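You operate a simulated robot arm through the tools that you are given. There is no shell and no other tool.

Carry out the task below with a simulated robot arm. There is one attempt and no reset: what you move stays moved.

Task
Put things in order on the peninsula counter top. At the end: the blue brush head from the peninsula counter top is on the blue balm tin; the teal carton (marked "FLOSS") from the peninsula counter top is on the cream tray; the purple soap refill bottle stands where the teal carton stood; the orange screw jar stands where the orange hair mist spray stood; the orange hair mist spray stands where the purple soap refill bottle stood; whatever was shut is shut again. Leave all else as you found it, and nothing knocked over. Set down upright: carton.

The check looks at the end state, three seconds after you hand in, the way a careful person would. Anything else that was tipped, shoved, dropped, spilled or broken makes it a failure.

Robot
A 5-joint arm with a two-finger parallel gripper, fixed in place. Base frame: the origin is at the foot of the arm, x ahead of it, y to its left, z up; the work surface is at about z = 0. Readings come in m, degrees, newtons and seconds.
With the tool pointing down near the work surface it reaches from about 0.26 to 0.68 m from the base axis. Its first joint turns from -66.0 to 66.0 degrees. The tool tilts only in the upright plane through the base axis and itself; it spins freely about its own axis. Payload 2.9 kg.
The TCP is the grasp point between the finger pads, 0.03 m short of the fingertips. In the tool frame z runs along the fingers and y along their closing line. Largest opening 0.11 m; finger width 0.02, thickness 0.01; the body of the gripper, 0.048 by 0.112 m, starts 0.055 m behind the TCP.
Orientation is that of the tool frame in the base frame, as a unit quaternion [x, y, z, w]. With the fingers straight down and closing along the base's y, the tool's x points along the base's -x, its y along +y and its z along -z.

Tools
- The arm moves only by the tool nudge_tool. Its argument "increments" is a list of rows, each an object of numbers (a shift or turn left out is 0, a gripper value left out holds the last): "rx", "ry", "rz": the turn, a rotation vector about the tool's x, y, z in units of 5 degrees (1.0 is 5 degrees); "tx", "ty", "tz": the shift along the tool's x, y, z in units of 50 mm (1.0 is 50 mm); "gripper": the opening in per cent of the stroke, from 0 (shut) to 100 (fully open). In form: [{"rx": .., "ry": .., "rz": .., "tx": .., "ty": .., "tz": .., "gripper": ..}, ...]. A call has 1 to 20 rows; each row shifts and turns the commanded pose from where the row before left it, along the tool's axes as they then stand. A call with a number of a shift or a turn outside -1 to 1 is refused whole. Rows are played at 5 a second. More than 0.05 m and 8.6 degrees between two rows, or a gripper value outside its range, and nothing of the call is played. Where a pose cannot be reached the arm comes as near as it can. A force on the tool above 40 N (or 10 N above the force at the start of the call, whichever is more), or a blocked arm, ends the call early, and 0.2 s more pass. Each finger travels about 0.108 m/s and halts on what it meets, pressing with about 34 N; the grip force reading is that of the motor and also rises with nothing between the fingers. The clock runs only during rows and for 0.2 s after the last one: add rows that do not move to give the fingers time. It gives the time, the measured TCP pose, the force on the tool (base axes), the opening and the grip force at its end, in the units of the frame above (readings bear some noise), with the torque about the TCP (base axes, N m) and any sound that the robot's microphone picked up, and new pictures: "views" is both (left out), scene, wrist or none.
- Cameras (640 x 400 px; columns grow to the right, rows downward): "scene" is fixed at [0.0398, -0.449, 0.6204]; the picture's right is [0.80, -0.60, 0.00], its down [-0.32, -0.43, -0.85] and it looks along [0.51, 0.68, -0.53] (base axes); focal length 367 px, centre (320, 200). "wrist" rides on the gripper at [0.072, 0.017, -0.103] in the tool frame; the picture's right is [-0.23, 0.97, 0.00], its down [-0.76, -0.18, -0.62] and it looks along [-0.61, -0.14, 0.78] (tool axes); focal length 222 px, centre (320, 200). There is no depth. A picture from a camera that has moved, and an enlarged one, comes with that camera's place and axes in the base frame and with its lens. The place of the scene camera against the robot may be out by one fixed shift of up to 0.018 m in any direction.
- inspect(camera, box): a new picture of the part [left, top, right, bottom] of that camera's present view, enlarged. The clock stands still meanwhile.
- finish_job(): hands the job in; it is judged then, once.

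Nothing tells you positions but the pictures and the camera data. Unless the task says otherwise, let go and move clear before handing in.

The tools are called after "Call:" by a JSON object that holds its "fn" and its "kwargs". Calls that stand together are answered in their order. nudge_tool: Moves the arm, as the interface text tells. Its arguments: {"type":"object","properties":{"increments":{"type":"array"},"views":{"type":"string","enum":["both","scene","wrist","none"]}},"required":["increments"]} The other tools are called the same way: inspect (camera, box) takes an enlarged picture of a part of a camera's view; finish_job () hands the job in.

At the start:

```text
time_s: 0.0
position: [0.3059, 0.2078, 0.371]
orientation: [-0.001, 1.0, 0.0, 0.0]
ft_force: [0.0, -1.1, -0.4]
wrist_torque: [-0.01, 0.01, -0.02]
opening: 0.1101
gripper_force: 0.1
```

scene: 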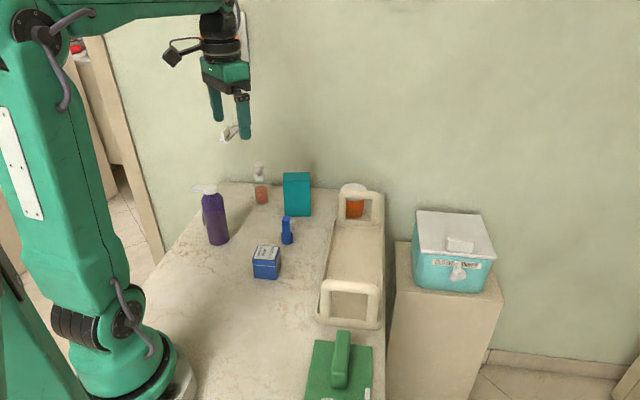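
wrist: 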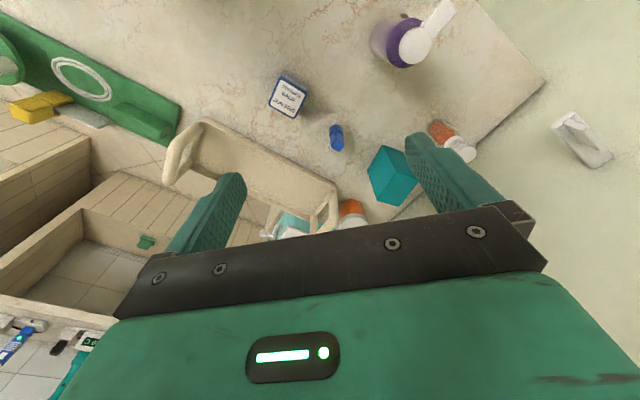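

I see a counter with a purple pump bottle, orange spray, teal carton, blue brush head, blue balm tin, cream tray with handles, an orange jar behind the tray, and a green caddy. I'll look closer at each before moving.

Call:
{"fn": "inspect", "kwargs": {"camera": "scene", "box": [180, 140, 400, 280]}}

Call:
{"fn": "inspect", "kwargs": {"camera": "scene", "box": [220, 220, 500, 400]}}

Call:
{"fn": "inspect", "kwargs": {"camera": "wrist", "box": [240, 0, 560, 240]}}

Call:
{"fn": "inspect", "kwargs": {"camera": "wrist", "box": [0, 0, 360, 300]}}

```text
2.86 times, centred on (290, 210) of scene
camera zoom: at [0.0398, -0.449, 0.6204], right [0.8, -0.6, 0.0], down [-0.32, -0.43, -0.85], along [0.51, 0.68, -0.53], focal length 1049 px, centre (406, 171)
```

zoom: 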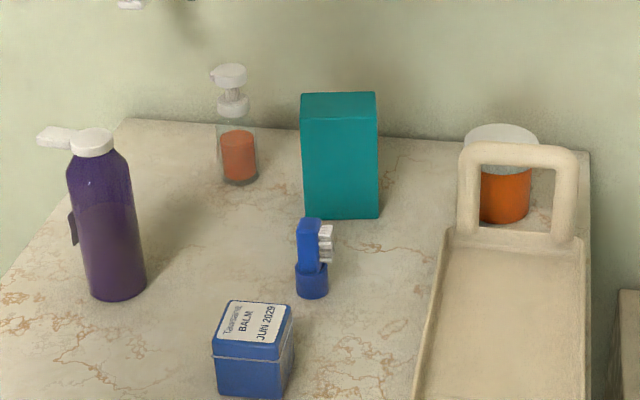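

```text
2.22 times, centred on (360, 310) of scene
camera zoom: at [0.0398, -0.449, 0.6204], right [0.8, -0.6, 0.0], down [-0.32, -0.43, -0.85], along [0.51, 0.68, -0.53], focal length 816 px, centre (231, -44)
```

zoom: 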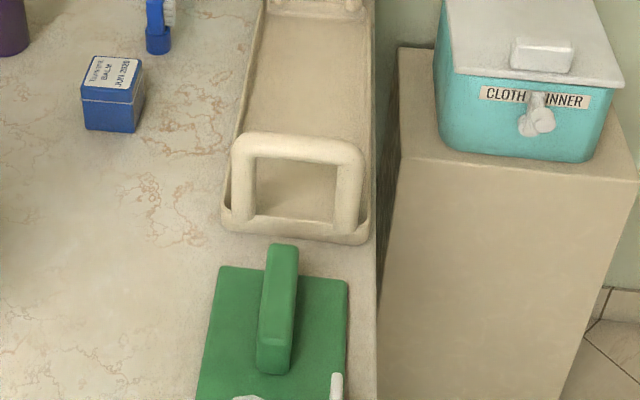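

```text
1.67 times, centred on (400, 120) of wrist
camera zoom: at [0.2322, 0.2231, 0.4742], right [0.23, 0.97, 0.0], down [0.76, -0.18, 0.62], along [0.61, -0.14, -0.78], focal length 370 px, centre (187, 333)
```

zoom: 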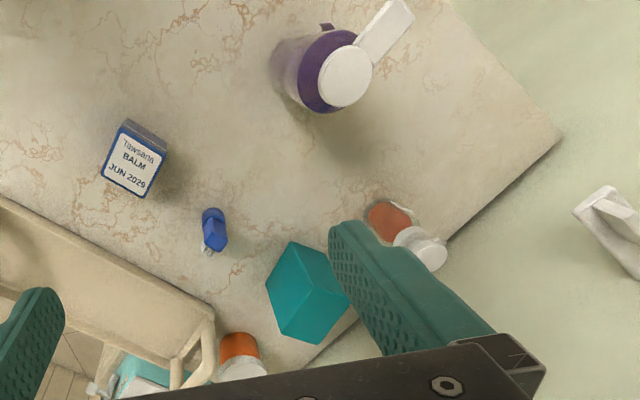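

```text
1.33 times, centred on (180, 150) of wrist
camera zoom: at [0.2322, 0.2231, 0.4742], right [0.23, 0.97, 0.0], down [0.76, -0.18, 0.62], along [0.61, -0.14, -0.78], focal length 296 px, centre (507, 267)
```

zoom: 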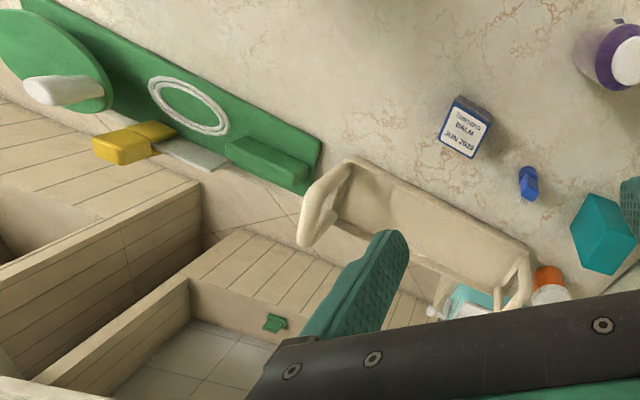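

I estimate the carton near (0.53, 0.33), the purple bottle near (0.29, 0.34), the spray near (0.47, 0.43) and the jar around (0.67, 0.22). The scene camera has an unknown shift, so I'll move the wrist camera closer to measure these more accurately.

Call:
{"fn": "nudge_tool", "kwargs": {"increments": [{"tx": -0.9}, {"tx": -0.9}, {"tx": -0.6}]}}

```text
time_s: 0.8
position: [0.4272, 0.2078, 0.371]
orientation: [0.0, 1.0, 0.0, 0.0]
ft_force: [0.6, 0.8, -0.1]
wrist_torque: [0.0, 0.0, -0.02]
opening: 0.1097
gripper_force: 0.0
camera wrist: at [0.3533, 0.2238, 0.4745], right [0.23, 0.97, 0.0], down [0.76, -0.18, 0.62], along [0.61, -0.14, -0.78], focal length 222 px, centre (320, 200)
```

scene: 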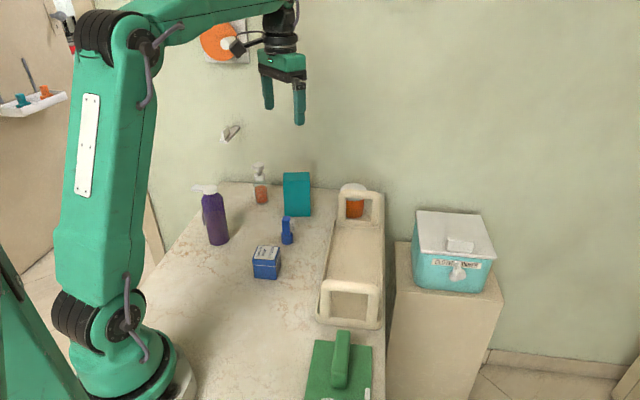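
wrist: 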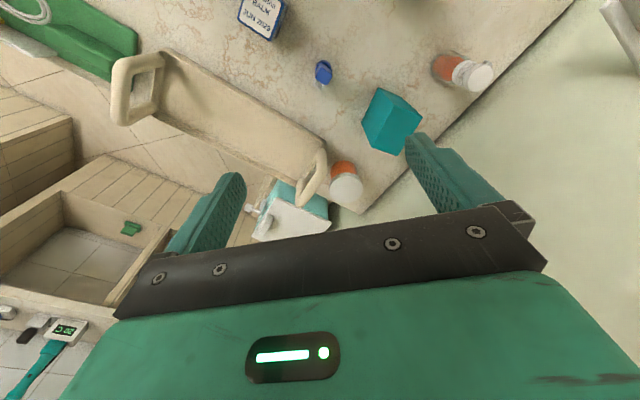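

The objects now show well from the wrist camera. I'll enlarge them to measure.

Call:
{"fn": "inspect", "kwargs": {"camera": "wrist", "box": [230, 100, 430, 225]}}

Call:
{"fn": "inspect", "kwargs": {"camera": "wrist", "box": [340, 20, 540, 145]}}

Call:
{"fn": "inspect", "kwargs": {"camera": "wrist", "box": [90, 0, 350, 165]}}

```text
3.20 times, centred on (330, 162) of wrist
camera zoom: at [0.3533, 0.2238, 0.4745], right [0.23, 0.97, 0.0], down [0.76, -0.18, 0.62], along [0.61, -0.14, -0.78], focal length 711 px, centre (288, 320)
```

zoom: 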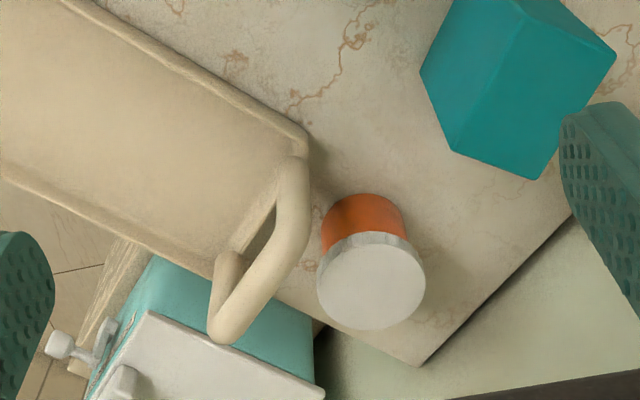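

```text
3.20 times, centred on (440, 82) of wrist
camera zoom: at [0.3533, 0.2238, 0.4745], right [0.23, 0.97, 0.0], down [0.76, -0.18, 0.62], along [0.61, -0.14, -0.78], focal length 711 px, centre (-64, 576)
```

zoom: 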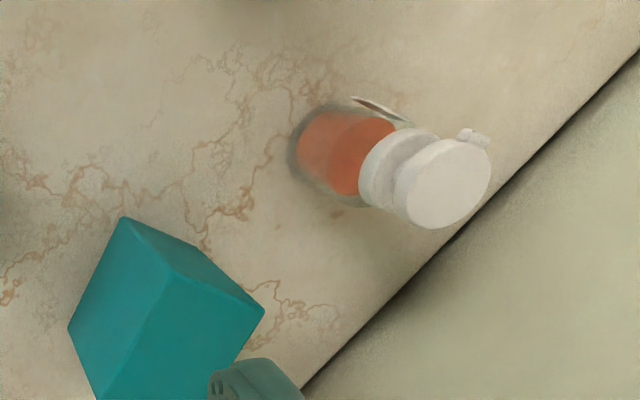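

```text
2.42 times, centred on (220, 82) of wrist
camera zoom: at [0.3533, 0.2238, 0.4745], right [0.23, 0.97, 0.0], down [0.76, -0.18, 0.62], along [0.61, -0.14, -0.78], focal length 538 px, centre (562, 485)
```

zoom: 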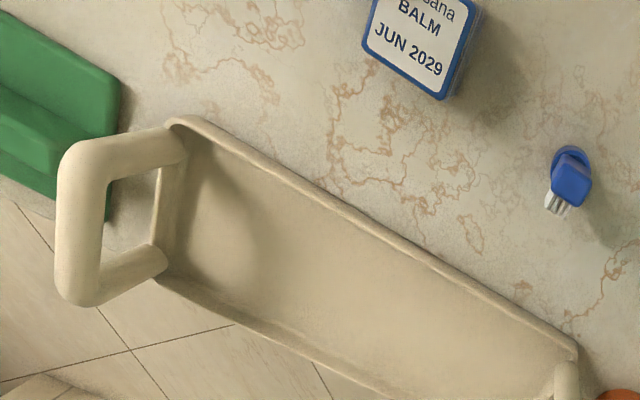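

From the wrist view I place the carton centre at about (0.523, 0.316), 0.111 tall, with its short side along roughly 57°. The jar is near (0.651, 0.217) and the spray near (0.469, 0.430). I'll move above the carton, turned to close on its short side.

Call:
{"fn": "nudge_tool", "kwargs": {"increments": [{"tx": -0.642, "ty": 0.7227}, {"tx": -0.642, "ty": 0.7227}, {"tx": -0.642, "ty": 0.7227}, {"rz": 0.934, "tz": 0.4}, {"rz": 0.934, "tz": 0.4}, {"rz": 0.934, "tz": 0.4}, {"rz": 0.934, "tz": 0.4}, {"rz": 0.934, "tz": 0.4}, {"rz": 0.934, "tz": 0.4}, {"rz": 0.934, "tz": 0.4}, {}]}}

```text
time_s: 3.2
position: [0.5033, 0.3001, 0.2232]
orientation: [0.282, 0.959, -0.001, 0.0]
ft_force: [0.7, -1.0, -0.2]
wrist_torque: [-0.01, 0.01, -0.01]
opening: 0.11
gripper_force: 0.1
out of reach, approached as far as the arm can: row 3
camera wrist: at [0.452, 0.3516, 0.3276], right [0.72, 0.7, 0.0], down [0.54, -0.56, 0.62], along [0.43, -0.45, -0.78], focal length 222 px, centre (320, 200)
```

scene: 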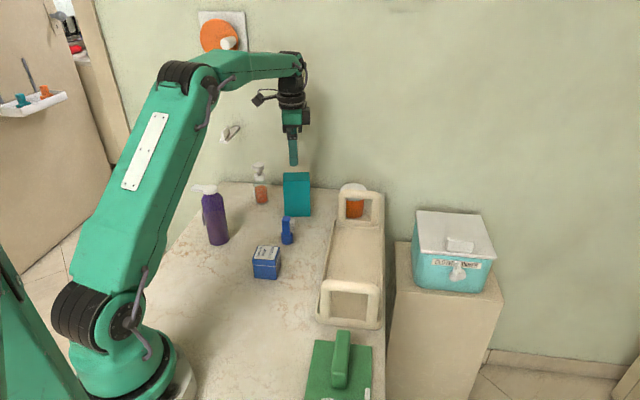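
wrist: 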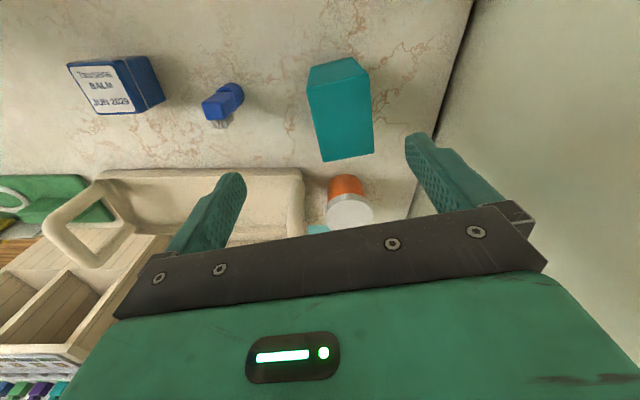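

The arm came up short at that height, at (0.503, 0.300). The carton is well in view, so I'll enlarge it to refine its position.

Call:
{"fn": "inspect", "kwargs": {"camera": "wrist", "box": [260, 40, 420, 140]}}

Call:
{"fn": "inspect", "kwargs": {"camera": "wrist", "box": [280, 130, 440, 230]}}

Call:
{"fn": "inspect", "kwargs": {"camera": "wrist", "box": [50, 40, 270, 180]}}

```text
4.00 times, centred on (340, 90) of wrist
camera zoom: at [0.452, 0.3516, 0.3276], right [0.72, 0.7, 0.0], down [0.54, -0.56, 0.62], along [0.43, -0.45, -0.78], focal length 888 px, centre (240, 640)
```

zoom: 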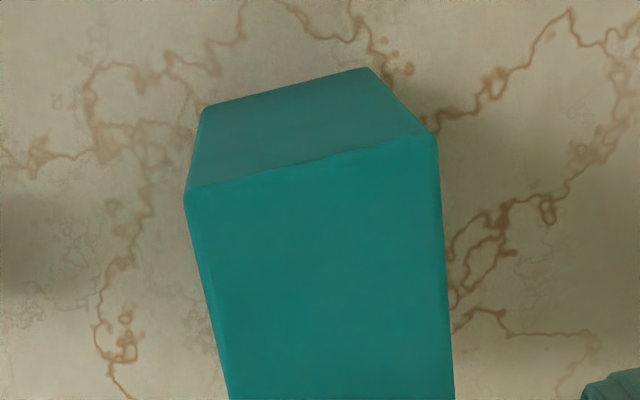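

```text
4.00 times, centred on (360, 180) of wrist
camera zoom: at [0.452, 0.3516, 0.3276], right [0.72, 0.7, 0.0], down [0.54, -0.56, 0.62], along [0.43, -0.45, -0.78], focal length 888 px, centre (160, 280)
```

zoom: 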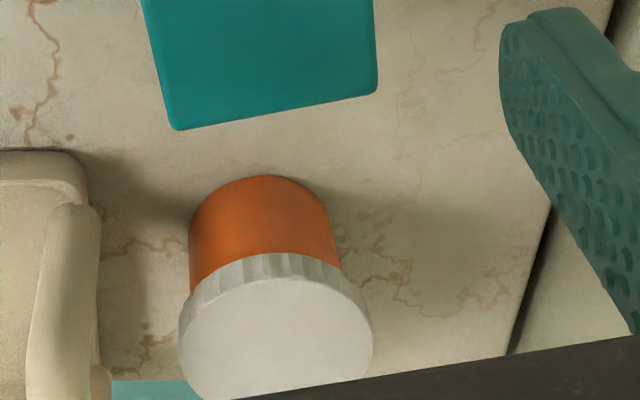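

```text
2.86 times, centred on (160, 110) of wrist
camera zoom: at [0.452, 0.3516, 0.3276], right [0.72, 0.7, 0.0], down [0.54, -0.56, 0.62], along [0.43, -0.45, -0.78], focal length 635 px, centre (777, 457)
```

zoom: 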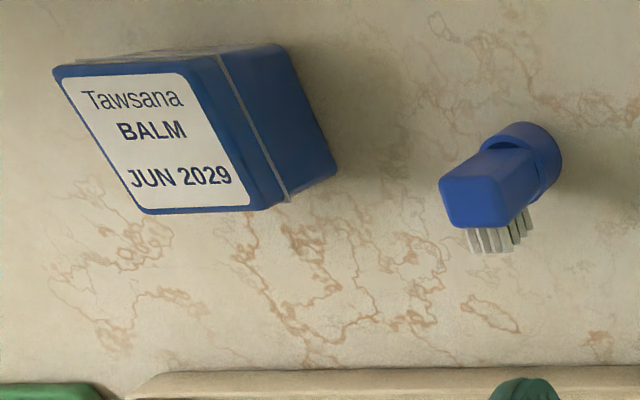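

I refine the carton centre to (0.522, 0.3125) with its short axis near 56°. I'll align over it, staying above its top.

Call:
{"fn": "nudge_tool", "kwargs": {"increments": [{"tz": 0.7}, {"tz": 0.6, "tx": -0.09, "ty": 0.2, "rz": 0.24}, {"tx": -0.09, "ty": 0.21}, {}]}}

```text
time_s: 4.2
position: [0.5236, 0.3129, 0.1569]
orientation: [0.291, 0.957, 0.0, 0.0]
ft_force: [0.2, -0.3, -0.1]
wrist_torque: [0.02, 0.0, -0.02]
opening: 0.1098
gripper_force: 0.1
camera wrist: at [0.4722, 0.3671, 0.2602], right [0.73, 0.68, 0.0], down [0.53, -0.57, 0.62], along [0.42, -0.46, -0.78], focal length 222 px, centre (320, 200)
```

scene: 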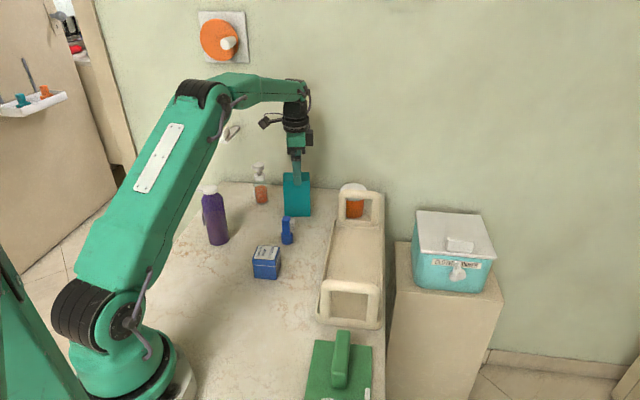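
wrist: 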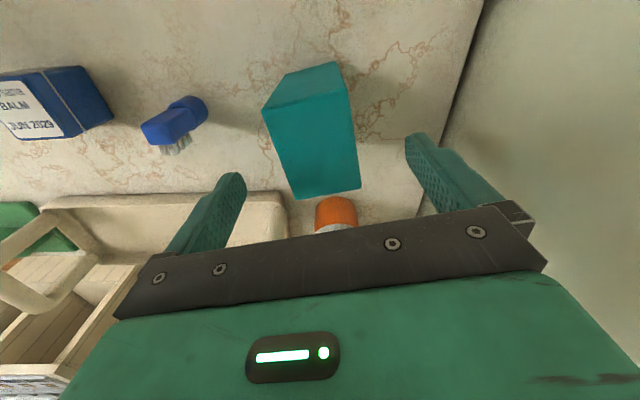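

The carton is centred between the open fingers. I'll lower and grip it.

Call:
{"fn": "nudge_tool", "kwargs": {"increments": [{"tz": 0.6}, {"tz": 0.6}, {"tz": 0.5}, {}, {"gripper": 40}, {"gripper": 40}, {"gripper": 40}]}}

Call:
{"fn": "nudge_tool", "kwargs": {"increments": [{"gripper": 30}, {"gripper": 30}, {"gripper": 30}, {"gripper": 30}]}}

```text
time_s: 5.8
position: [0.5235, 0.3113, 0.0718]
orientation: [0.291, 0.957, 0.0, 0.0]
ft_force: [-0.4, 0.5, -0.5]
wrist_torque: [-0.04, 0.0, -0.02]
opening: 0.0546
gripper_force: 34.3
camera wrist: at [0.4721, 0.364, 0.1758], right [0.73, 0.68, 0.0], down [0.53, -0.57, 0.62], along [0.42, -0.46, -0.78], focal length 222 px, centre (320, 200)
```

scene: 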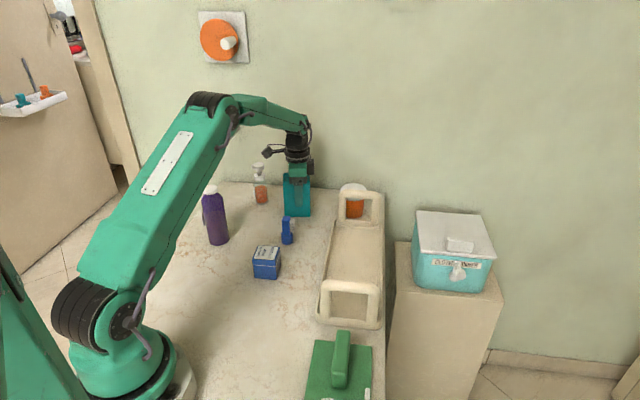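
wrist: 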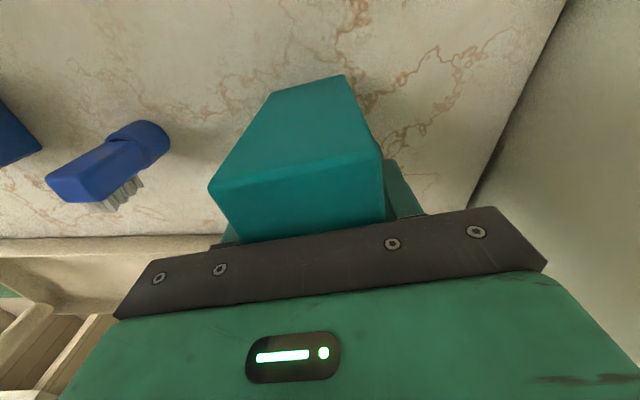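

```text
time_s: 6.8
position: [0.5242, 0.31, 0.0726]
orientation: [0.292, 0.957, 0.0, 0.0]
ft_force: [-0.1, -0.7, 0.9]
wrist_torque: [0.02, 0.03, 0.02]
opening: 0.0546
gripper_force: 33.6
camera wrist: at [0.4721, 0.364, 0.1759], right [0.73, 0.68, 0.0], down [0.53, -0.57, 0.62], along [0.42, -0.46, -0.78], focal length 222 px, centre (320, 200)
```

scene: 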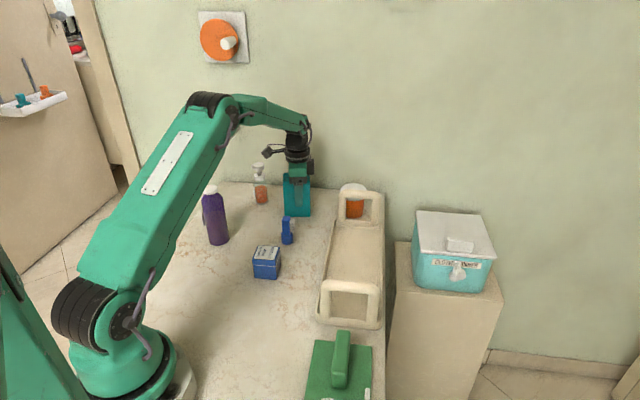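
wrist: 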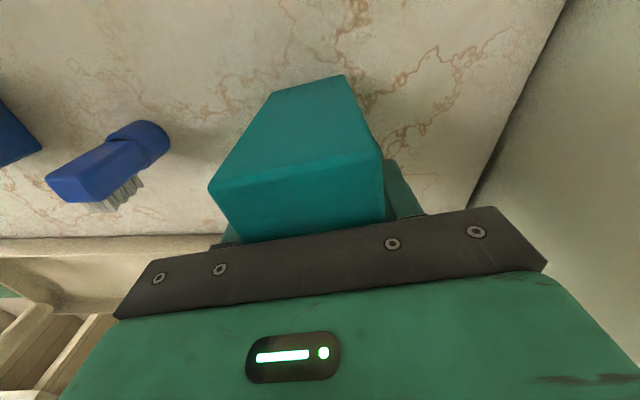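

Gripped firmly at 0.0546 m. I'll lift it, drawing inward a little as I go because reach shrinks with height.

Call:
{"fn": "nudge_tool", "kwargs": {"increments": [{"tz": -0.5}, {"tz": -0.8}, {"tz": -0.8, "tx": 0.2, "ty": -0.25}, {"tz": -0.6, "tx": 0.2, "ty": -0.5}, {}]}}

```text
time_s: 8.0
position: [0.489, 0.2951, 0.2093]
orientation: [0.291, 0.957, 0.0, 0.0]
ft_force: [-0.2, 0.3, -1.3]
wrist_torque: [0.03, -0.03, 0.01]
opening: 0.0543
gripper_force: 34.2
camera wrist: at [0.4381, 0.3488, 0.3131], right [0.73, 0.68, 0.0], down [0.53, -0.57, 0.62], along [0.42, -0.46, -0.78], focal length 222 px, centre (320, 200)
```

scene: 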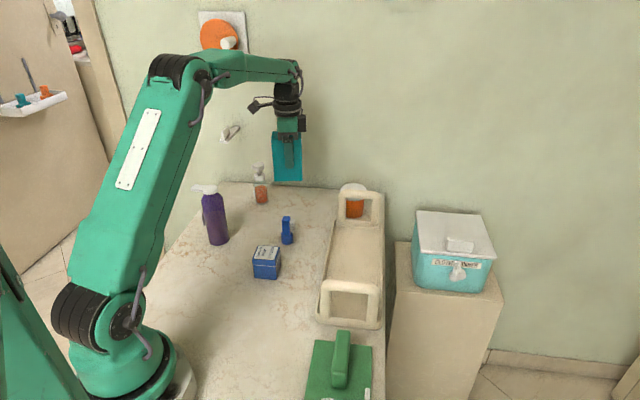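
wrist: 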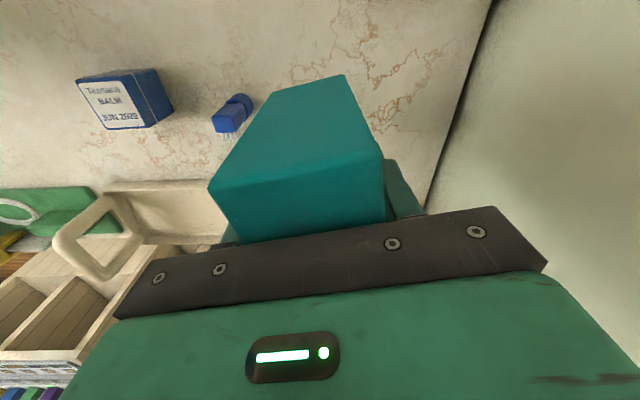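

Lifted clear. I'll carry it over the tray and turn it so its long side runs along the tray.

Call:
{"fn": "nudge_tool", "kwargs": {"increments": [{"tx": -0.492, "ty": -0.742}, {"tx": -0.492, "ty": -0.742}, {"tx": -0.492, "ty": -0.742}, {"tx": -0.492, "ty": -0.742}, {"tx": -0.492, "ty": -0.742}, {"tx": -0.492, "ty": -0.742}, {}], "views": "none"}}

Call:
{"fn": "nudge_tool", "kwargs": {"increments": [{"rz": -0.945}, {"rz": -0.945}, {"rz": -0.945}, {"rz": -0.945}, {"rz": -0.945}, {"rz": -0.945}, {"rz": -0.945}, {"rz": -0.945}, {"rz": -0.945}, {"rz": -0.945}, {"rz": -0.945}, {"rz": -0.945}, {"rz": -0.945}, {"rz": -0.945}, {"rz": -0.945}, {"rz": -0.945}, {"rz": -0.945}, {}]}}

```text
time_s: 9.6
position: [0.4839, 0.0256, 0.2091]
orientation: [0.291, 0.957, 0.0, 0.0]
ft_force: [0.6, -0.2, -1.5]
wrist_torque: [0.04, -0.02, -0.03]
opening: 0.0548
gripper_force: 34.3
```

```text
time_s: 13.4
position: [0.4833, 0.0265, 0.2093]
orientation: [-0.393, 0.919, -0.001, 0.0]
ft_force: [-0.3, 0.4, -1.5]
wrist_torque: [0.0, -0.01, -0.02]
opening: 0.0546
gripper_force: 33.9
camera wrist: at [0.4213, -0.0152, 0.3136], right [-0.55, 0.84, 0.0], down [0.65, 0.43, 0.62], along [0.52, 0.34, -0.78], focal length 222 px, centre (320, 200)
```

scene: 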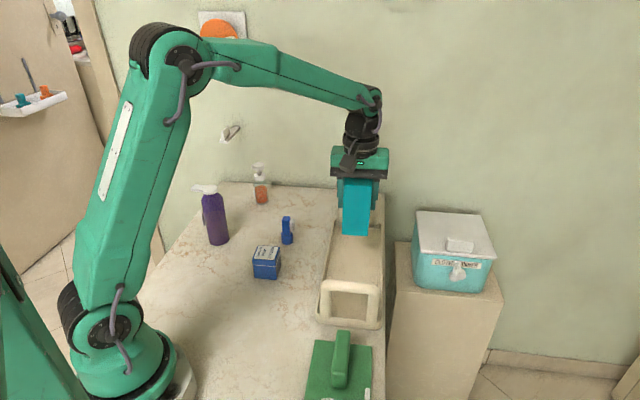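
wrist: 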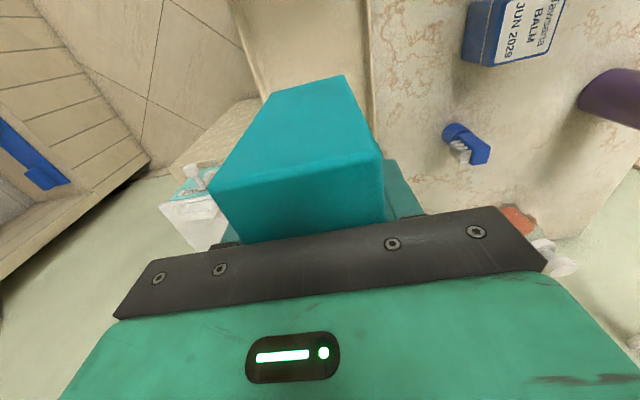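

The carton is above the tray. I'll check where the tray's edges run under it.

Call:
{"fn": "inspect", "kwargs": {"camera": "wrist", "box": [200, 0, 440, 150]}}

Call:
{"fn": "inspect", "kwargs": {"camera": "scene", "box": [290, 150, 450, 340]}}

```text
2.67 times, centred on (320, 75) of wrist
camera zoom: at [0.4213, -0.0152, 0.3136], right [-0.55, 0.84, 0.0], down [0.65, 0.43, 0.62], along [0.52, 0.34, -0.78], focal length 592 px, centre (320, 533)
```

zoom: 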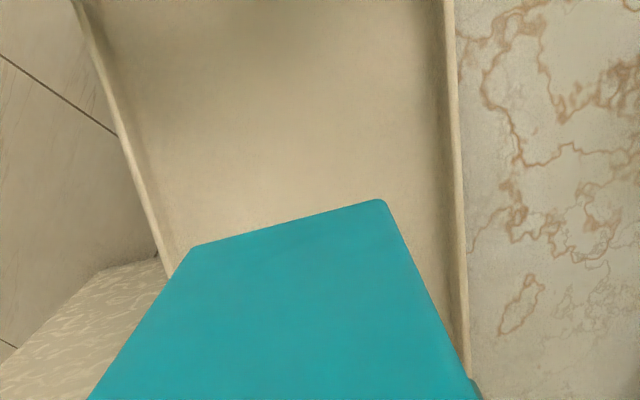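

```text
2.11 times, centred on (370, 245) of scene
camera zoom: at [0.0398, -0.449, 0.6204], right [0.8, -0.6, 0.0], down [-0.32, -0.43, -0.85], along [0.51, 0.68, -0.53], focal length 773 px, centre (215, 105)
```

zoom: 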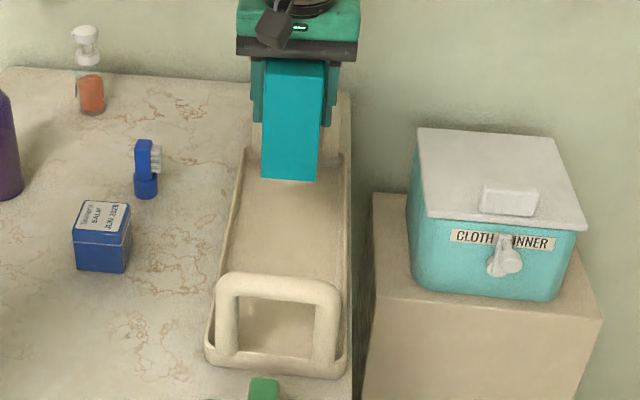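

The tray is centred under the carton to within 5 mm. I'll correct that and lower most of the way, then finish in small steps until it touches.

Call:
{"fn": "nudge_tool", "kwargs": {"increments": [{"ty": -0.1, "tz": 0.3}, {"tz": 0.6}, {"tz": 0.6}, {"tz": 0.5}, {"tz": 0.3}, {}]}}

```text
time_s: 14.8
position: [0.4881, 0.0219, 0.0932]
orientation: [-0.393, 0.919, 0.0, -0.001]
ft_force: [-0.1, 0.3, -0.7]
wrist_torque: [0.02, 0.01, -0.01]
opening: 0.0548
gripper_force: 34.5
camera wrist: at [0.4261, -0.0199, 0.1983], right [-0.55, 0.84, 0.0], down [0.65, 0.43, 0.62], along [0.52, 0.34, -0.78], focal length 222 px, centre (320, 200)
```

scene: 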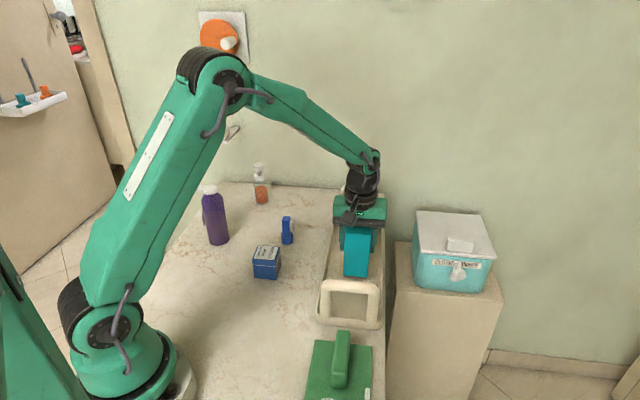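
wrist: 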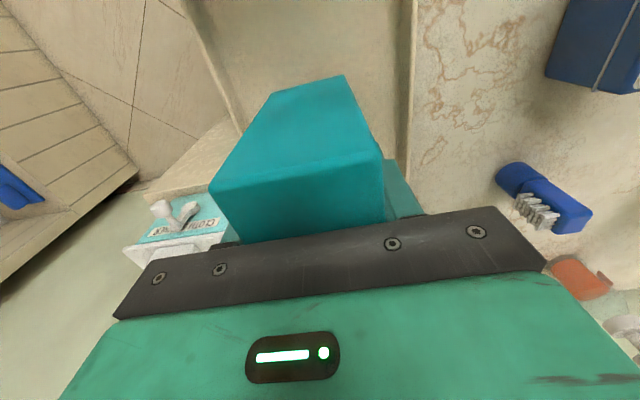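

Call:
{"fn": "nudge_tool", "kwargs": {"increments": [{"tz": 0.06}, {"tz": 0.06}, {"tz": 0.06}, {}], "views": "none"}}

Call:
{"fn": "nudge_tool", "kwargs": {"increments": [{"tz": 0.04}, {}], "views": "none"}}

```text
time_s: 15.8
position: [0.4878, 0.0234, 0.0861]
orientation: [-0.394, 0.919, 0.0, -0.001]
ft_force: [0.2, -0.3, -1.8]
wrist_torque: [0.0, -0.03, 0.03]
opening: 0.0548
gripper_force: 34.5
```

```text
time_s: 16.4
position: [0.4874, 0.0228, 0.0844]
orientation: [-0.394, 0.919, 0.0, 0.0]
ft_force: [0.1, -0.9, -0.6]
wrist_torque: [0.0, -0.01, 0.05]
opening: 0.0548
gripper_force: 33.7
```

No contact yet; the carton bottom should be about 12 mm above the counter level. I'll keep stepping down.

Call:
{"fn": "nudge_tool", "kwargs": {"increments": [{"tz": 0.04}, {}], "views": "none"}}

Call:
{"fn": "nudge_tool", "kwargs": {"increments": [{"tz": 0.04}, {}], "views": "none"}}

Call:
{"fn": "nudge_tool", "kwargs": {"increments": [{"tz": 0.04}, {}], "views": "scene"}}

```text
time_s: 17.0
position: [0.4871, 0.0221, 0.0817]
orientation: [-0.393, 0.92, 0.0, 0.0]
ft_force: [0.3, 0.3, -1.3]
wrist_torque: [-0.02, 0.0, -0.01]
opening: 0.0547
gripper_force: 33.7
```

```text
time_s: 17.6
position: [0.4875, 0.0241, 0.0795]
orientation: [-0.393, 0.92, 0.0, 0.0]
ft_force: [-0.4, 0.2, -1.0]
wrist_torque: [0.02, 0.02, 0.03]
opening: 0.0546
gripper_force: 33.8
```

```text
time_s: 18.2
position: [0.4881, 0.0231, 0.0787]
orientation: [-0.393, 0.919, 0.0, 0.0]
ft_force: [-0.4, 0.0, -1.4]
wrist_torque: [0.01, 0.0, 0.0]
opening: 0.0544
gripper_force: 34.8
```

scene: 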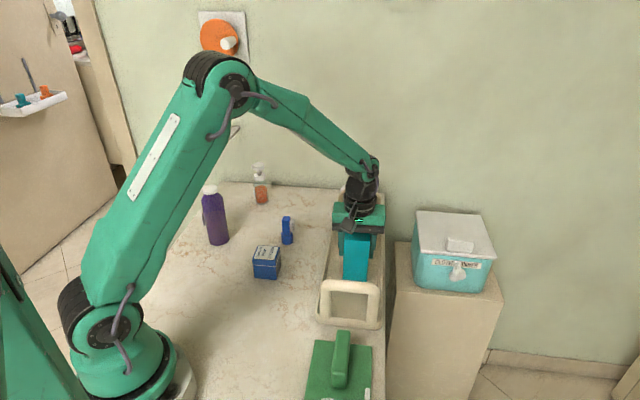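

Call:
{"fn": "nudge_tool", "kwargs": {"increments": [{"tz": 0.03}, {}], "views": "none"}}

Call:
{"fn": "nudge_tool", "kwargs": {"increments": [{"tz": 0.03}, {}], "views": "none"}}

Call:
{"fn": "inspect", "kwargs": {"camera": "scene", "box": [310, 190, 410, 330]}}

```text
time_s: 18.8
position: [0.4885, 0.023, 0.0775]
orientation: [-0.393, 0.919, 0.0, 0.001]
ft_force: [-6.4, -4.6, 20.6]
wrist_torque: [-0.3, 0.67, 0.04]
opening: 0.0548
gripper_force: 33.8
```

```text
time_s: 19.4
position: [0.4888, 0.0235, 0.0766]
orientation: [-0.394, 0.919, -0.001, 0.003]
ft_force: [-3.6, 2.7, 29.1]
wrist_torque: [0.43, 0.31, 0.03]
opening: 0.0547
gripper_force: 34.1
```

```text
2.86 times, centred on (360, 260) of scene
camera zoom: at [0.0396, -0.449, 0.6205], right [0.8, -0.6, 0.0], down [-0.32, -0.43, -0.85], along [0.51, 0.68, -0.53], focal length 1049 px, centre (206, 29)
```

zoom: 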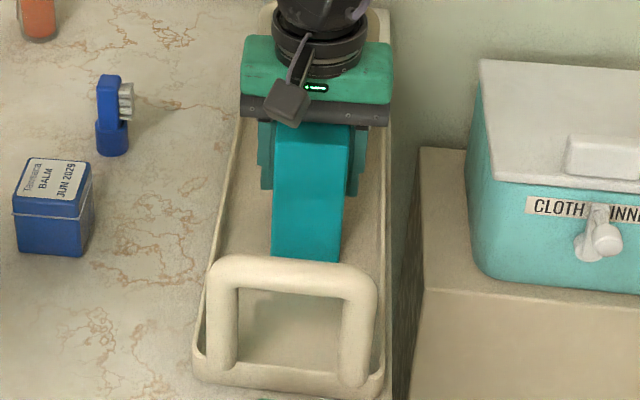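

The carton has touched the tray floor (20–29 N), so I'll ease up a little and release.

Call:
{"fn": "nudge_tool", "kwargs": {"increments": [{"tz": -0.03}, {}], "views": "none"}}

Call:
{"fn": "nudge_tool", "kwargs": {"increments": [{"gripper": 60}, {"gripper": 75}, {"gripper": 90}, {}, {}]}}

```text
time_s: 20.0
position: [0.4889, 0.023, 0.0772]
orientation: [-0.394, 0.919, 0.0, 0.002]
ft_force: [4.7, 3.2, 17.0]
wrist_torque: [0.62, -0.46, -0.08]
opening: 0.0548
gripper_force: 34.0
```

```text
time_s: 21.2
position: [0.4879, 0.023, 0.0772]
orientation: [-0.393, 0.92, 0.0, 0.0]
ft_force: [-0.2, -0.1, 0.3]
wrist_torque: [0.04, 0.03, -0.02]
opening: 0.0989
gripper_force: 0.0
camera wrist: at [0.4248, -0.0191, 0.1799], right [-0.55, 0.84, 0.0], down [0.65, 0.43, 0.62], along [0.52, 0.34, -0.78], focal length 222 px, centre (320, 200)
```

scene: 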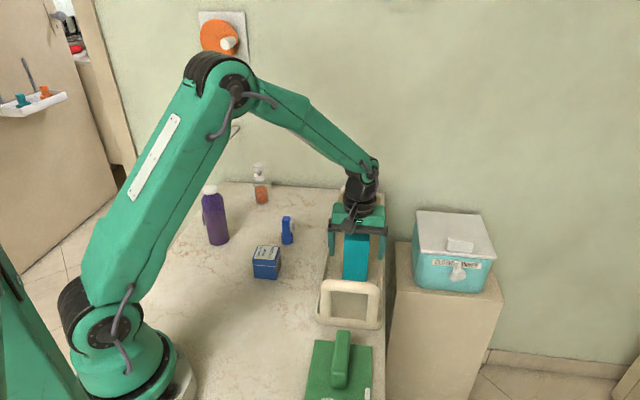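
wrist: 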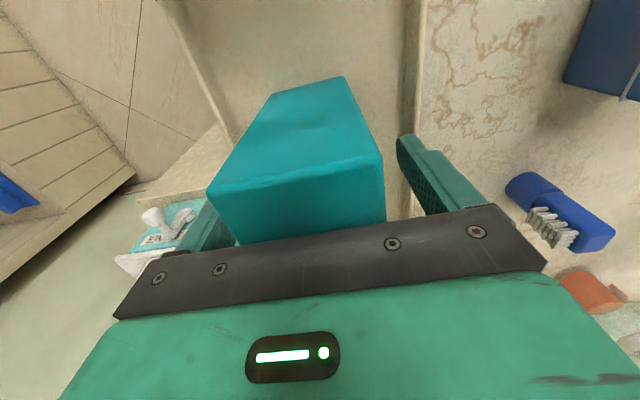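

The carton stands upright on the tray. I'll rise clear and move near the purple bottle to study it.

Call:
{"fn": "nudge_tool", "kwargs": {"increments": [{"tz": -0.5}, {"tz": -1}, {"tz": -1}, {"tz": -1}, {"ty": 0.88, "tx": 0.05}, {"ty": 0.88, "tx": 0.05}, {"ty": 0.88, "tx": 0.05}, {"ty": 0.88, "tx": 0.05}, {"ty": 0.88, "tx": 0.05}, {"ty": 0.88, "tx": 0.05}, {"ty": 0.88, "tx": 0.05}, {"ty": 0.88, "tx": 0.05}, {"gripper": 100}]}}

```text
time_s: 24.0
position: [0.2162, 0.2508, 0.2542]
orientation: [-0.394, 0.919, 0.0, 0.0]
ft_force: [0.7, -1.4, 0.4]
wrist_torque: [-0.04, -0.01, 0.05]
opening: 0.1097
gripper_force: 0.1
camera wrist: at [0.1536, 0.209, 0.3574], right [-0.55, 0.84, 0.0], down [0.65, 0.43, 0.62], along [0.52, 0.34, -0.78], focal length 222 px, centre (320, 200)
```

scene: 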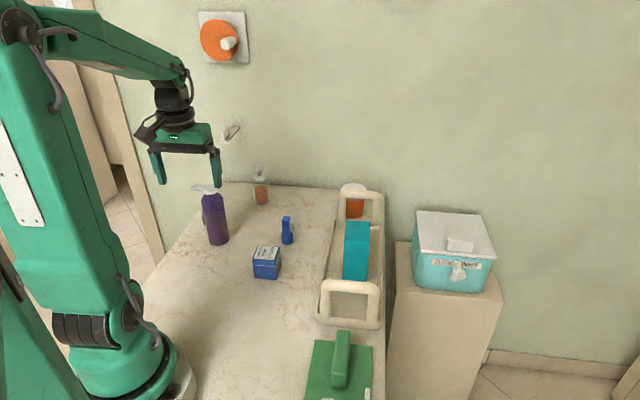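
wrist: 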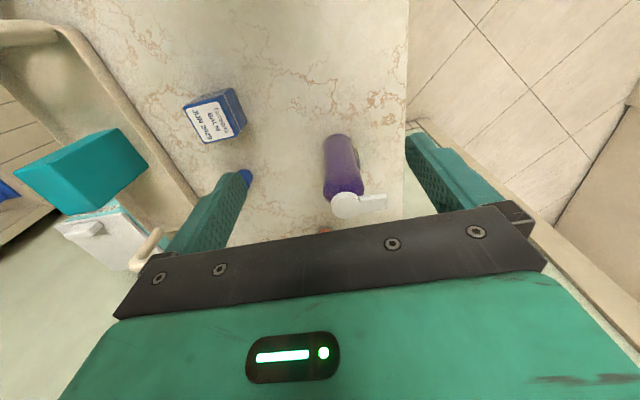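

Call:
{"fn": "inspect", "kwargs": {"camera": "wrist", "box": [270, 120, 430, 230]}}

Call:
{"fn": "inspect", "kwargs": {"camera": "scene", "box": [170, 170, 250, 260]}}

Call:
{"fn": "inspect", "kwargs": {"camera": "wrist", "box": [160, 70, 270, 160]}}

```text
3.64 times, centred on (350, 175) of wrist
camera zoom: at [0.1536, 0.209, 0.3574], right [-0.55, 0.84, 0.0], down [0.65, 0.43, 0.62], along [0.52, 0.34, -0.78], focal length 808 px, centre (211, 291)
```

zoom: 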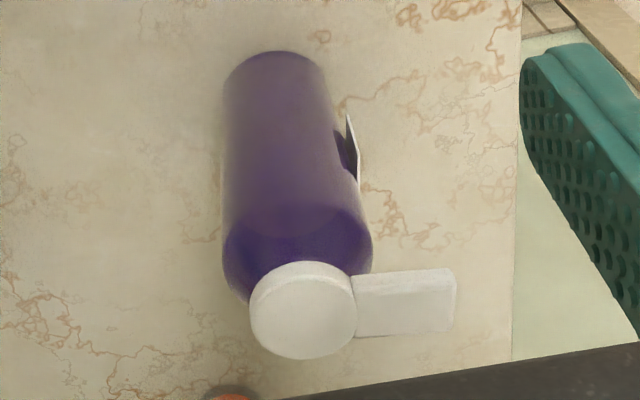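

```text
4.44 times, centred on (210, 215) of scene
camera zoom: at [0.0398, -0.449, 0.6204], right [0.8, -0.6, 0.0], down [-0.32, -0.43, -0.85], along [0.51, 0.68, -0.53], focal length 1632 px, centre (809, 133)
```

zoom: 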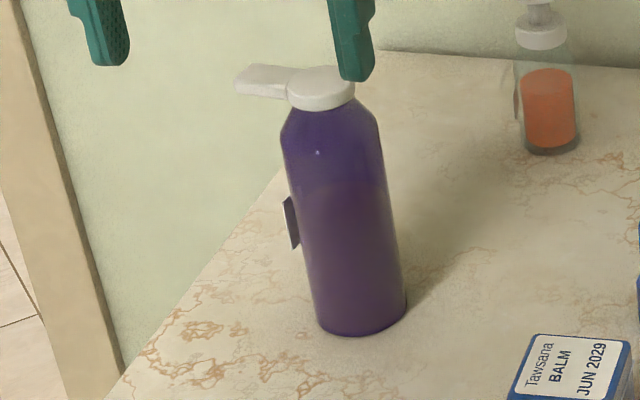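

```text
4.44 times, centred on (215, 115) of wrist
camera zoom: at [0.1536, 0.209, 0.3574], right [-0.55, 0.84, 0.0], down [0.65, 0.43, 0.62], along [0.52, 0.34, -0.78], focal length 987 px, centre (787, 578)
```

zoom: 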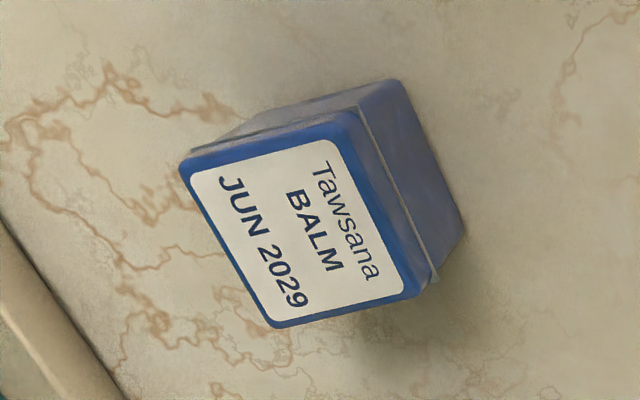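

The purple bottle is at about (0.278, 0.328), 0.158 tall, 0.052 wide, with its nozzle pointing to about 125°. I'll go above it, turned to close across the nozzle direction and with the camera on the far side from the nozzle.

Call:
{"fn": "nudge_tool", "kwargs": {"increments": [{"tx": -0.985, "ty": 0.09}, {"tx": -0.985, "ty": 0.09}, {"rz": -0.99}, {"rz": -0.99}, {"rz": -0.99}, {"rz": -0.99}, {"rz": -0.99}, {"rz": -0.99}, {"rz": -0.99}, {"rz": -0.99}, {"rz": -0.99}, {"rz": -0.99}, {"rz": -0.99}, {"rz": -0.99}, {"rz": -0.99}, {"rz": -0.99}, {"rz": -0.99}, {"rz": -0.99}, {}]}}

```text
time_s: 28.0
position: [0.281, 0.3285, 0.2505]
orientation: [0.889, -0.458, -0.001, 0.001]
ft_force: [0.2, 0.2, 0.1]
wrist_torque: [0.0, 0.01, -0.02]
opening: 0.1101
gripper_force: 0.1
camera wrist: at [0.3092, 0.2596, 0.3545], right [-0.92, -0.38, 0.0], down [-0.3, 0.72, 0.62], along [-0.24, 0.58, -0.78], focal length 222 px, centre (320, 200)
```

scene: 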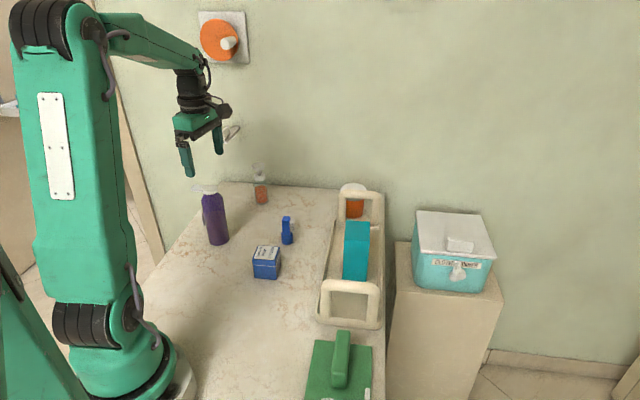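
wrist: 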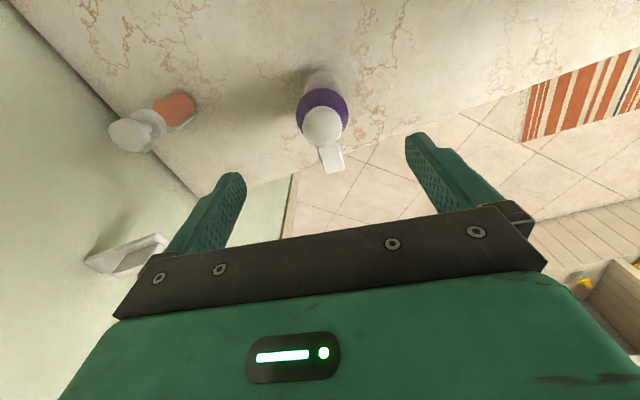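

Call:
{"fn": "inspect", "kwargs": {"camera": "wrist", "box": [270, 60, 390, 180]}}

Call:
{"fn": "inspect", "kwargs": {"camera": "wrist", "box": [90, 60, 240, 170]}}

```text
3.33 times, centred on (330, 120) of wrist
camera zoom: at [0.3092, 0.2596, 0.3545], right [-0.92, -0.38, 0.0], down [-0.3, 0.72, 0.62], along [-0.24, 0.58, -0.78], focal length 740 px, centre (287, 467)
```

zoom: 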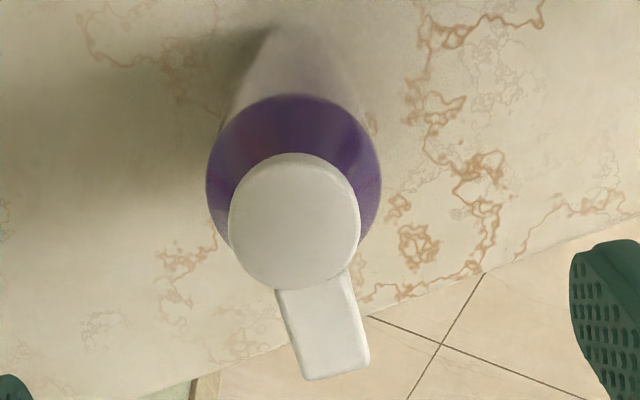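

```text
3.64 times, centred on (165, 115) of wrist
camera zoom: at [0.3092, 0.2596, 0.3545], right [-0.92, -0.38, 0.0], down [-0.3, 0.72, 0.62], along [-0.24, 0.58, -0.78], focal length 808 px, centre (884, 509)
```

zoom: 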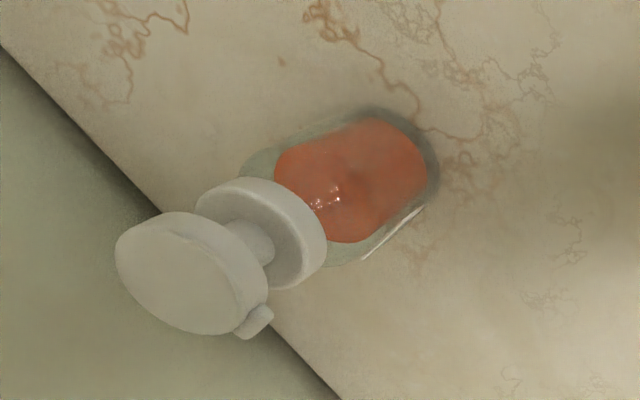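

The bottle is centred under the tool. I'll lower to TCP z ≈ 0.11, which keeps the gripper body above the cap, and grip the body below the shoulder.

Call:
{"fn": "nudge_tool", "kwargs": {"increments": [{"tx": -0.04, "ty": 0.04, "tz": 0.6}, {"tz": 0.7}, {"tz": 0.7}, {"tz": 0.5}, {"tz": 0.3}, {}]}}

```text
time_s: 29.4
position: [0.2779, 0.3285, 0.1094]
orientation: [0.889, -0.458, 0.0, 0.0]
ft_force: [0.6, 1.5, -0.8]
wrist_torque: [0.03, -0.02, -0.02]
opening: 0.1101
gripper_force: 0.3
camera wrist: at [0.3051, 0.2579, 0.2132], right [-0.92, -0.38, 0.0], down [-0.3, 0.72, 0.62], along [-0.24, 0.58, -0.78], focal length 222 px, centre (320, 200)
```

scene: 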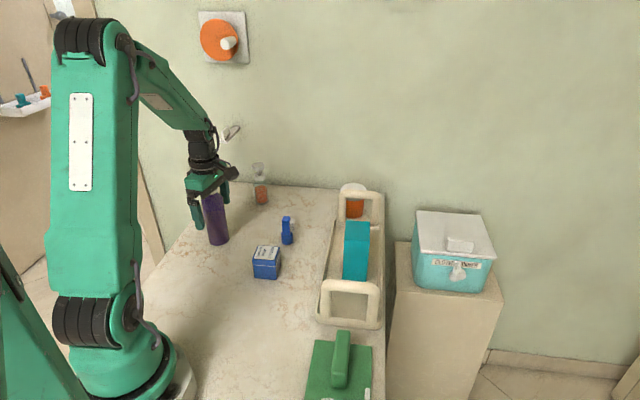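
wrist: 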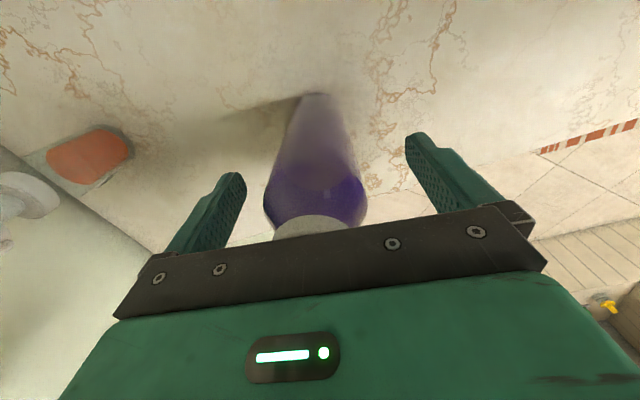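

Call:
{"fn": "nudge_tool", "kwargs": {"increments": [{"gripper": 60}, {"gripper": 35}, {"gripper": 30}, {"gripper": 30}, {"gripper": 30}]}}

```text
time_s: 30.6
position: [0.2781, 0.3289, 0.1093]
orientation: [0.889, -0.458, 0.0, 0.0]
ft_force: [0.2, 1.8, 2.0]
wrist_torque: [0.08, 0.06, -0.04]
opening: 0.0535
gripper_force: 33.6
camera wrist: at [0.3051, 0.2579, 0.2136], right [-0.92, -0.38, 0.0], down [-0.3, 0.72, 0.62], along [-0.24, 0.58, -0.78], focal length 222 px, centre (320, 200)
```

scene: 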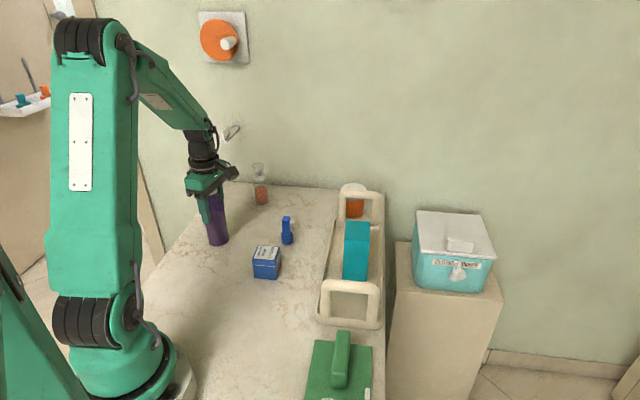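
wrist: 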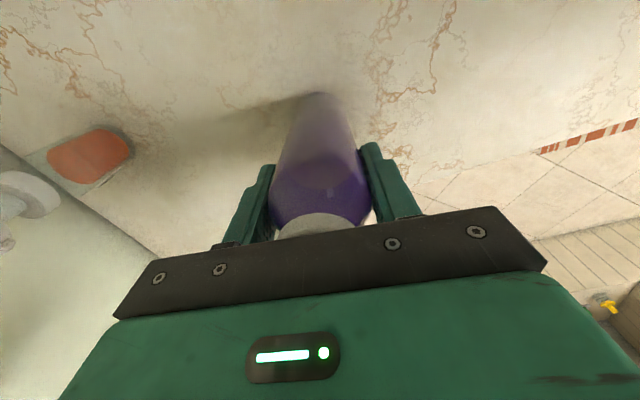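

Gripped at 0.0535 m, so the purple spot is about (0.278, 0.329). I'll lift slightly and carry it to the carton's old spot at (0.523, 0.3115).

Call:
{"fn": "nudge_tool", "kwargs": {"increments": [{"tz": -0.3}, {"tz": -0.6}, {"tx": 0.5217, "ty": -0.631}, {"tx": 0.5217, "ty": -0.631}, {"tx": 0.5217, "ty": -0.631}, {"tx": 0.5217, "ty": -0.631}, {"tx": 0.5217, "ty": -0.631}, {"tx": 0.5217, "ty": -0.631}, {}]}}

```text
time_s: 32.6
position: [0.5234, 0.3133, 0.1518]
orientation: [0.889, -0.457, -0.001, 0.001]
ft_force: [-0.1, -0.3, -2.9]
wrist_torque: [0.02, -0.02, -0.01]
opening: 0.0533
gripper_force: 33.9
camera wrist: at [0.5519, 0.2431, 0.2556], right [-0.92, -0.38, 0.0], down [-0.3, 0.72, 0.62], along [-0.24, 0.58, -0.78], focal length 222 px, centre (320, 200)
```

scene: 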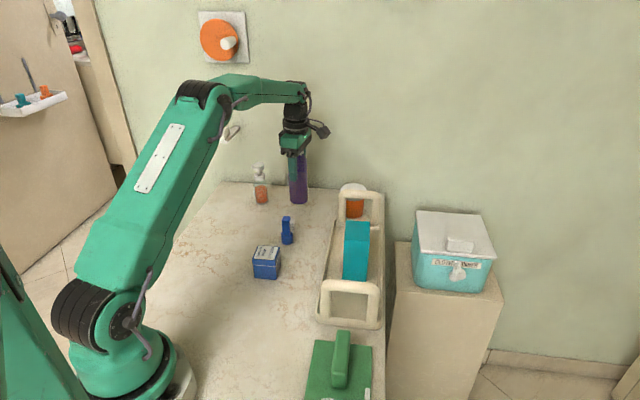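
wrist: 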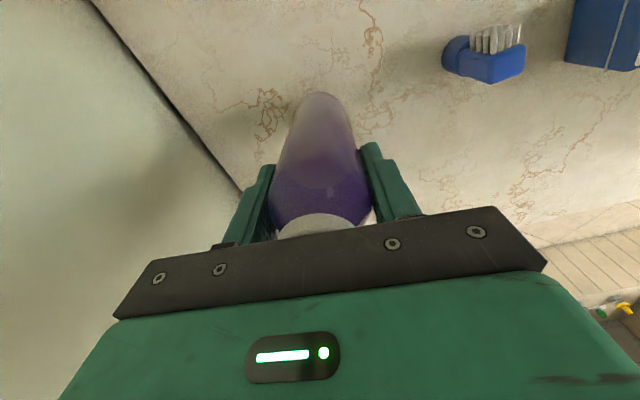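

Call:
{"fn": "nudge_tool", "kwargs": {"increments": [{"tz": 0.4}, {"tz": 0.36}, {}], "views": "none"}}

Call:
{"fn": "nudge_tool", "kwargs": {"increments": [{"tz": 0.04}, {}], "views": "none"}}

Call:
{"fn": "nudge_tool", "kwargs": {"increments": [{"tz": 0.03}, {}], "views": "scene"}}

```text
time_s: 33.4
position: [0.5229, 0.3137, 0.1175]
orientation: [0.889, -0.458, 0.0, 0.0]
ft_force: [0.5, -0.6, -3.2]
wrist_torque: [-0.03, 0.0, -0.03]
opening: 0.0533
gripper_force: 34.0
```

```text
time_s: 34.0
position: [0.5221, 0.3128, 0.1156]
orientation: [0.889, -0.458, -0.001, 0.0]
ft_force: [0.2, 0.6, -2.4]
wrist_torque: [0.02, 0.02, -0.03]
opening: 0.0533
gripper_force: 33.7
```

```text
time_s: 34.6
position: [0.5252, 0.3132, 0.1141]
orientation: [0.889, -0.458, 0.0, 0.0]
ft_force: [-0.1, 0.3, -2.7]
wrist_torque: [0.0, -0.01, -0.03]
opening: 0.0533
gripper_force: 34.1
```

scene: 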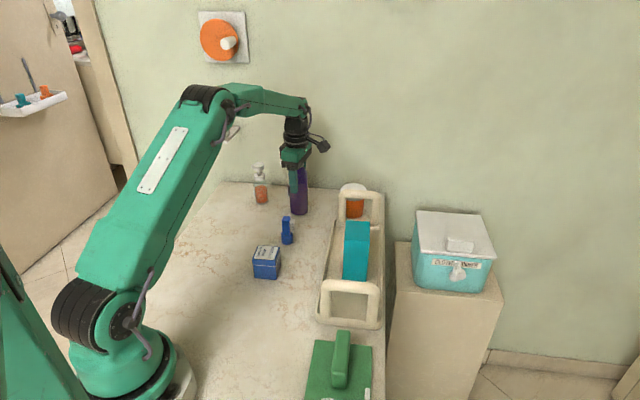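

Call:
{"fn": "nudge_tool", "kwargs": {"increments": [{"tz": 0.03}, {}], "views": "none"}}

Call:
{"fn": "nudge_tool", "kwargs": {"increments": [{"tz": 0.03}, {}], "views": "none"}}

Call:
{"fn": "nudge_tool", "kwargs": {"increments": [{"tz": 0.02}, {}], "views": "none"}}

```text
time_s: 35.2
position: [0.523, 0.3114, 0.1133]
orientation: [0.889, -0.457, 0.0, 0.0]
ft_force: [0.4, 0.2, -3.8]
wrist_torque: [-0.04, 0.02, 0.01]
opening: 0.0533
gripper_force: 34.3
```

```text
time_s: 35.8
position: [0.5229, 0.3121, 0.112]
orientation: [0.889, -0.458, 0.0, 0.0]
ft_force: [1.2, 0.0, -3.6]
wrist_torque: [0.01, 0.03, 0.0]
opening: 0.0536
gripper_force: 34.3
```

```text
time_s: 36.4
position: [0.5229, 0.3111, 0.1095]
orientation: [0.889, -0.458, 0.0, -0.001]
ft_force: [-0.2, -0.4, -3.8]
wrist_torque: [-0.02, 0.01, 0.0]
opening: 0.0534
gripper_force: 33.4
```

Call:
{"fn": "nudge_tool", "kwargs": {"increments": [{"tz": 0.02}, {}], "views": "none"}}

Call:
{"fn": "nudge_tool", "kwargs": {"increments": [{"tz": 0.02}, {}], "views": "none"}}

```text
time_s: 37.0
position: [0.5224, 0.3118, 0.11]
orientation: [0.889, -0.458, 0.0, 0.001]
ft_force: [-0.1, -2.3, 1.2]
wrist_torque: [-0.21, 0.21, 0.06]
opening: 0.0535
gripper_force: 33.7
```

```text
time_s: 37.6
position: [0.5232, 0.3135, 0.1098]
orientation: [0.889, -0.457, 0.001, 0.0]
ft_force: [-2.8, -3.8, 13.2]
wrist_torque: [-0.49, 0.69, 0.0]
opening: 0.0532
gripper_force: 34.0
```

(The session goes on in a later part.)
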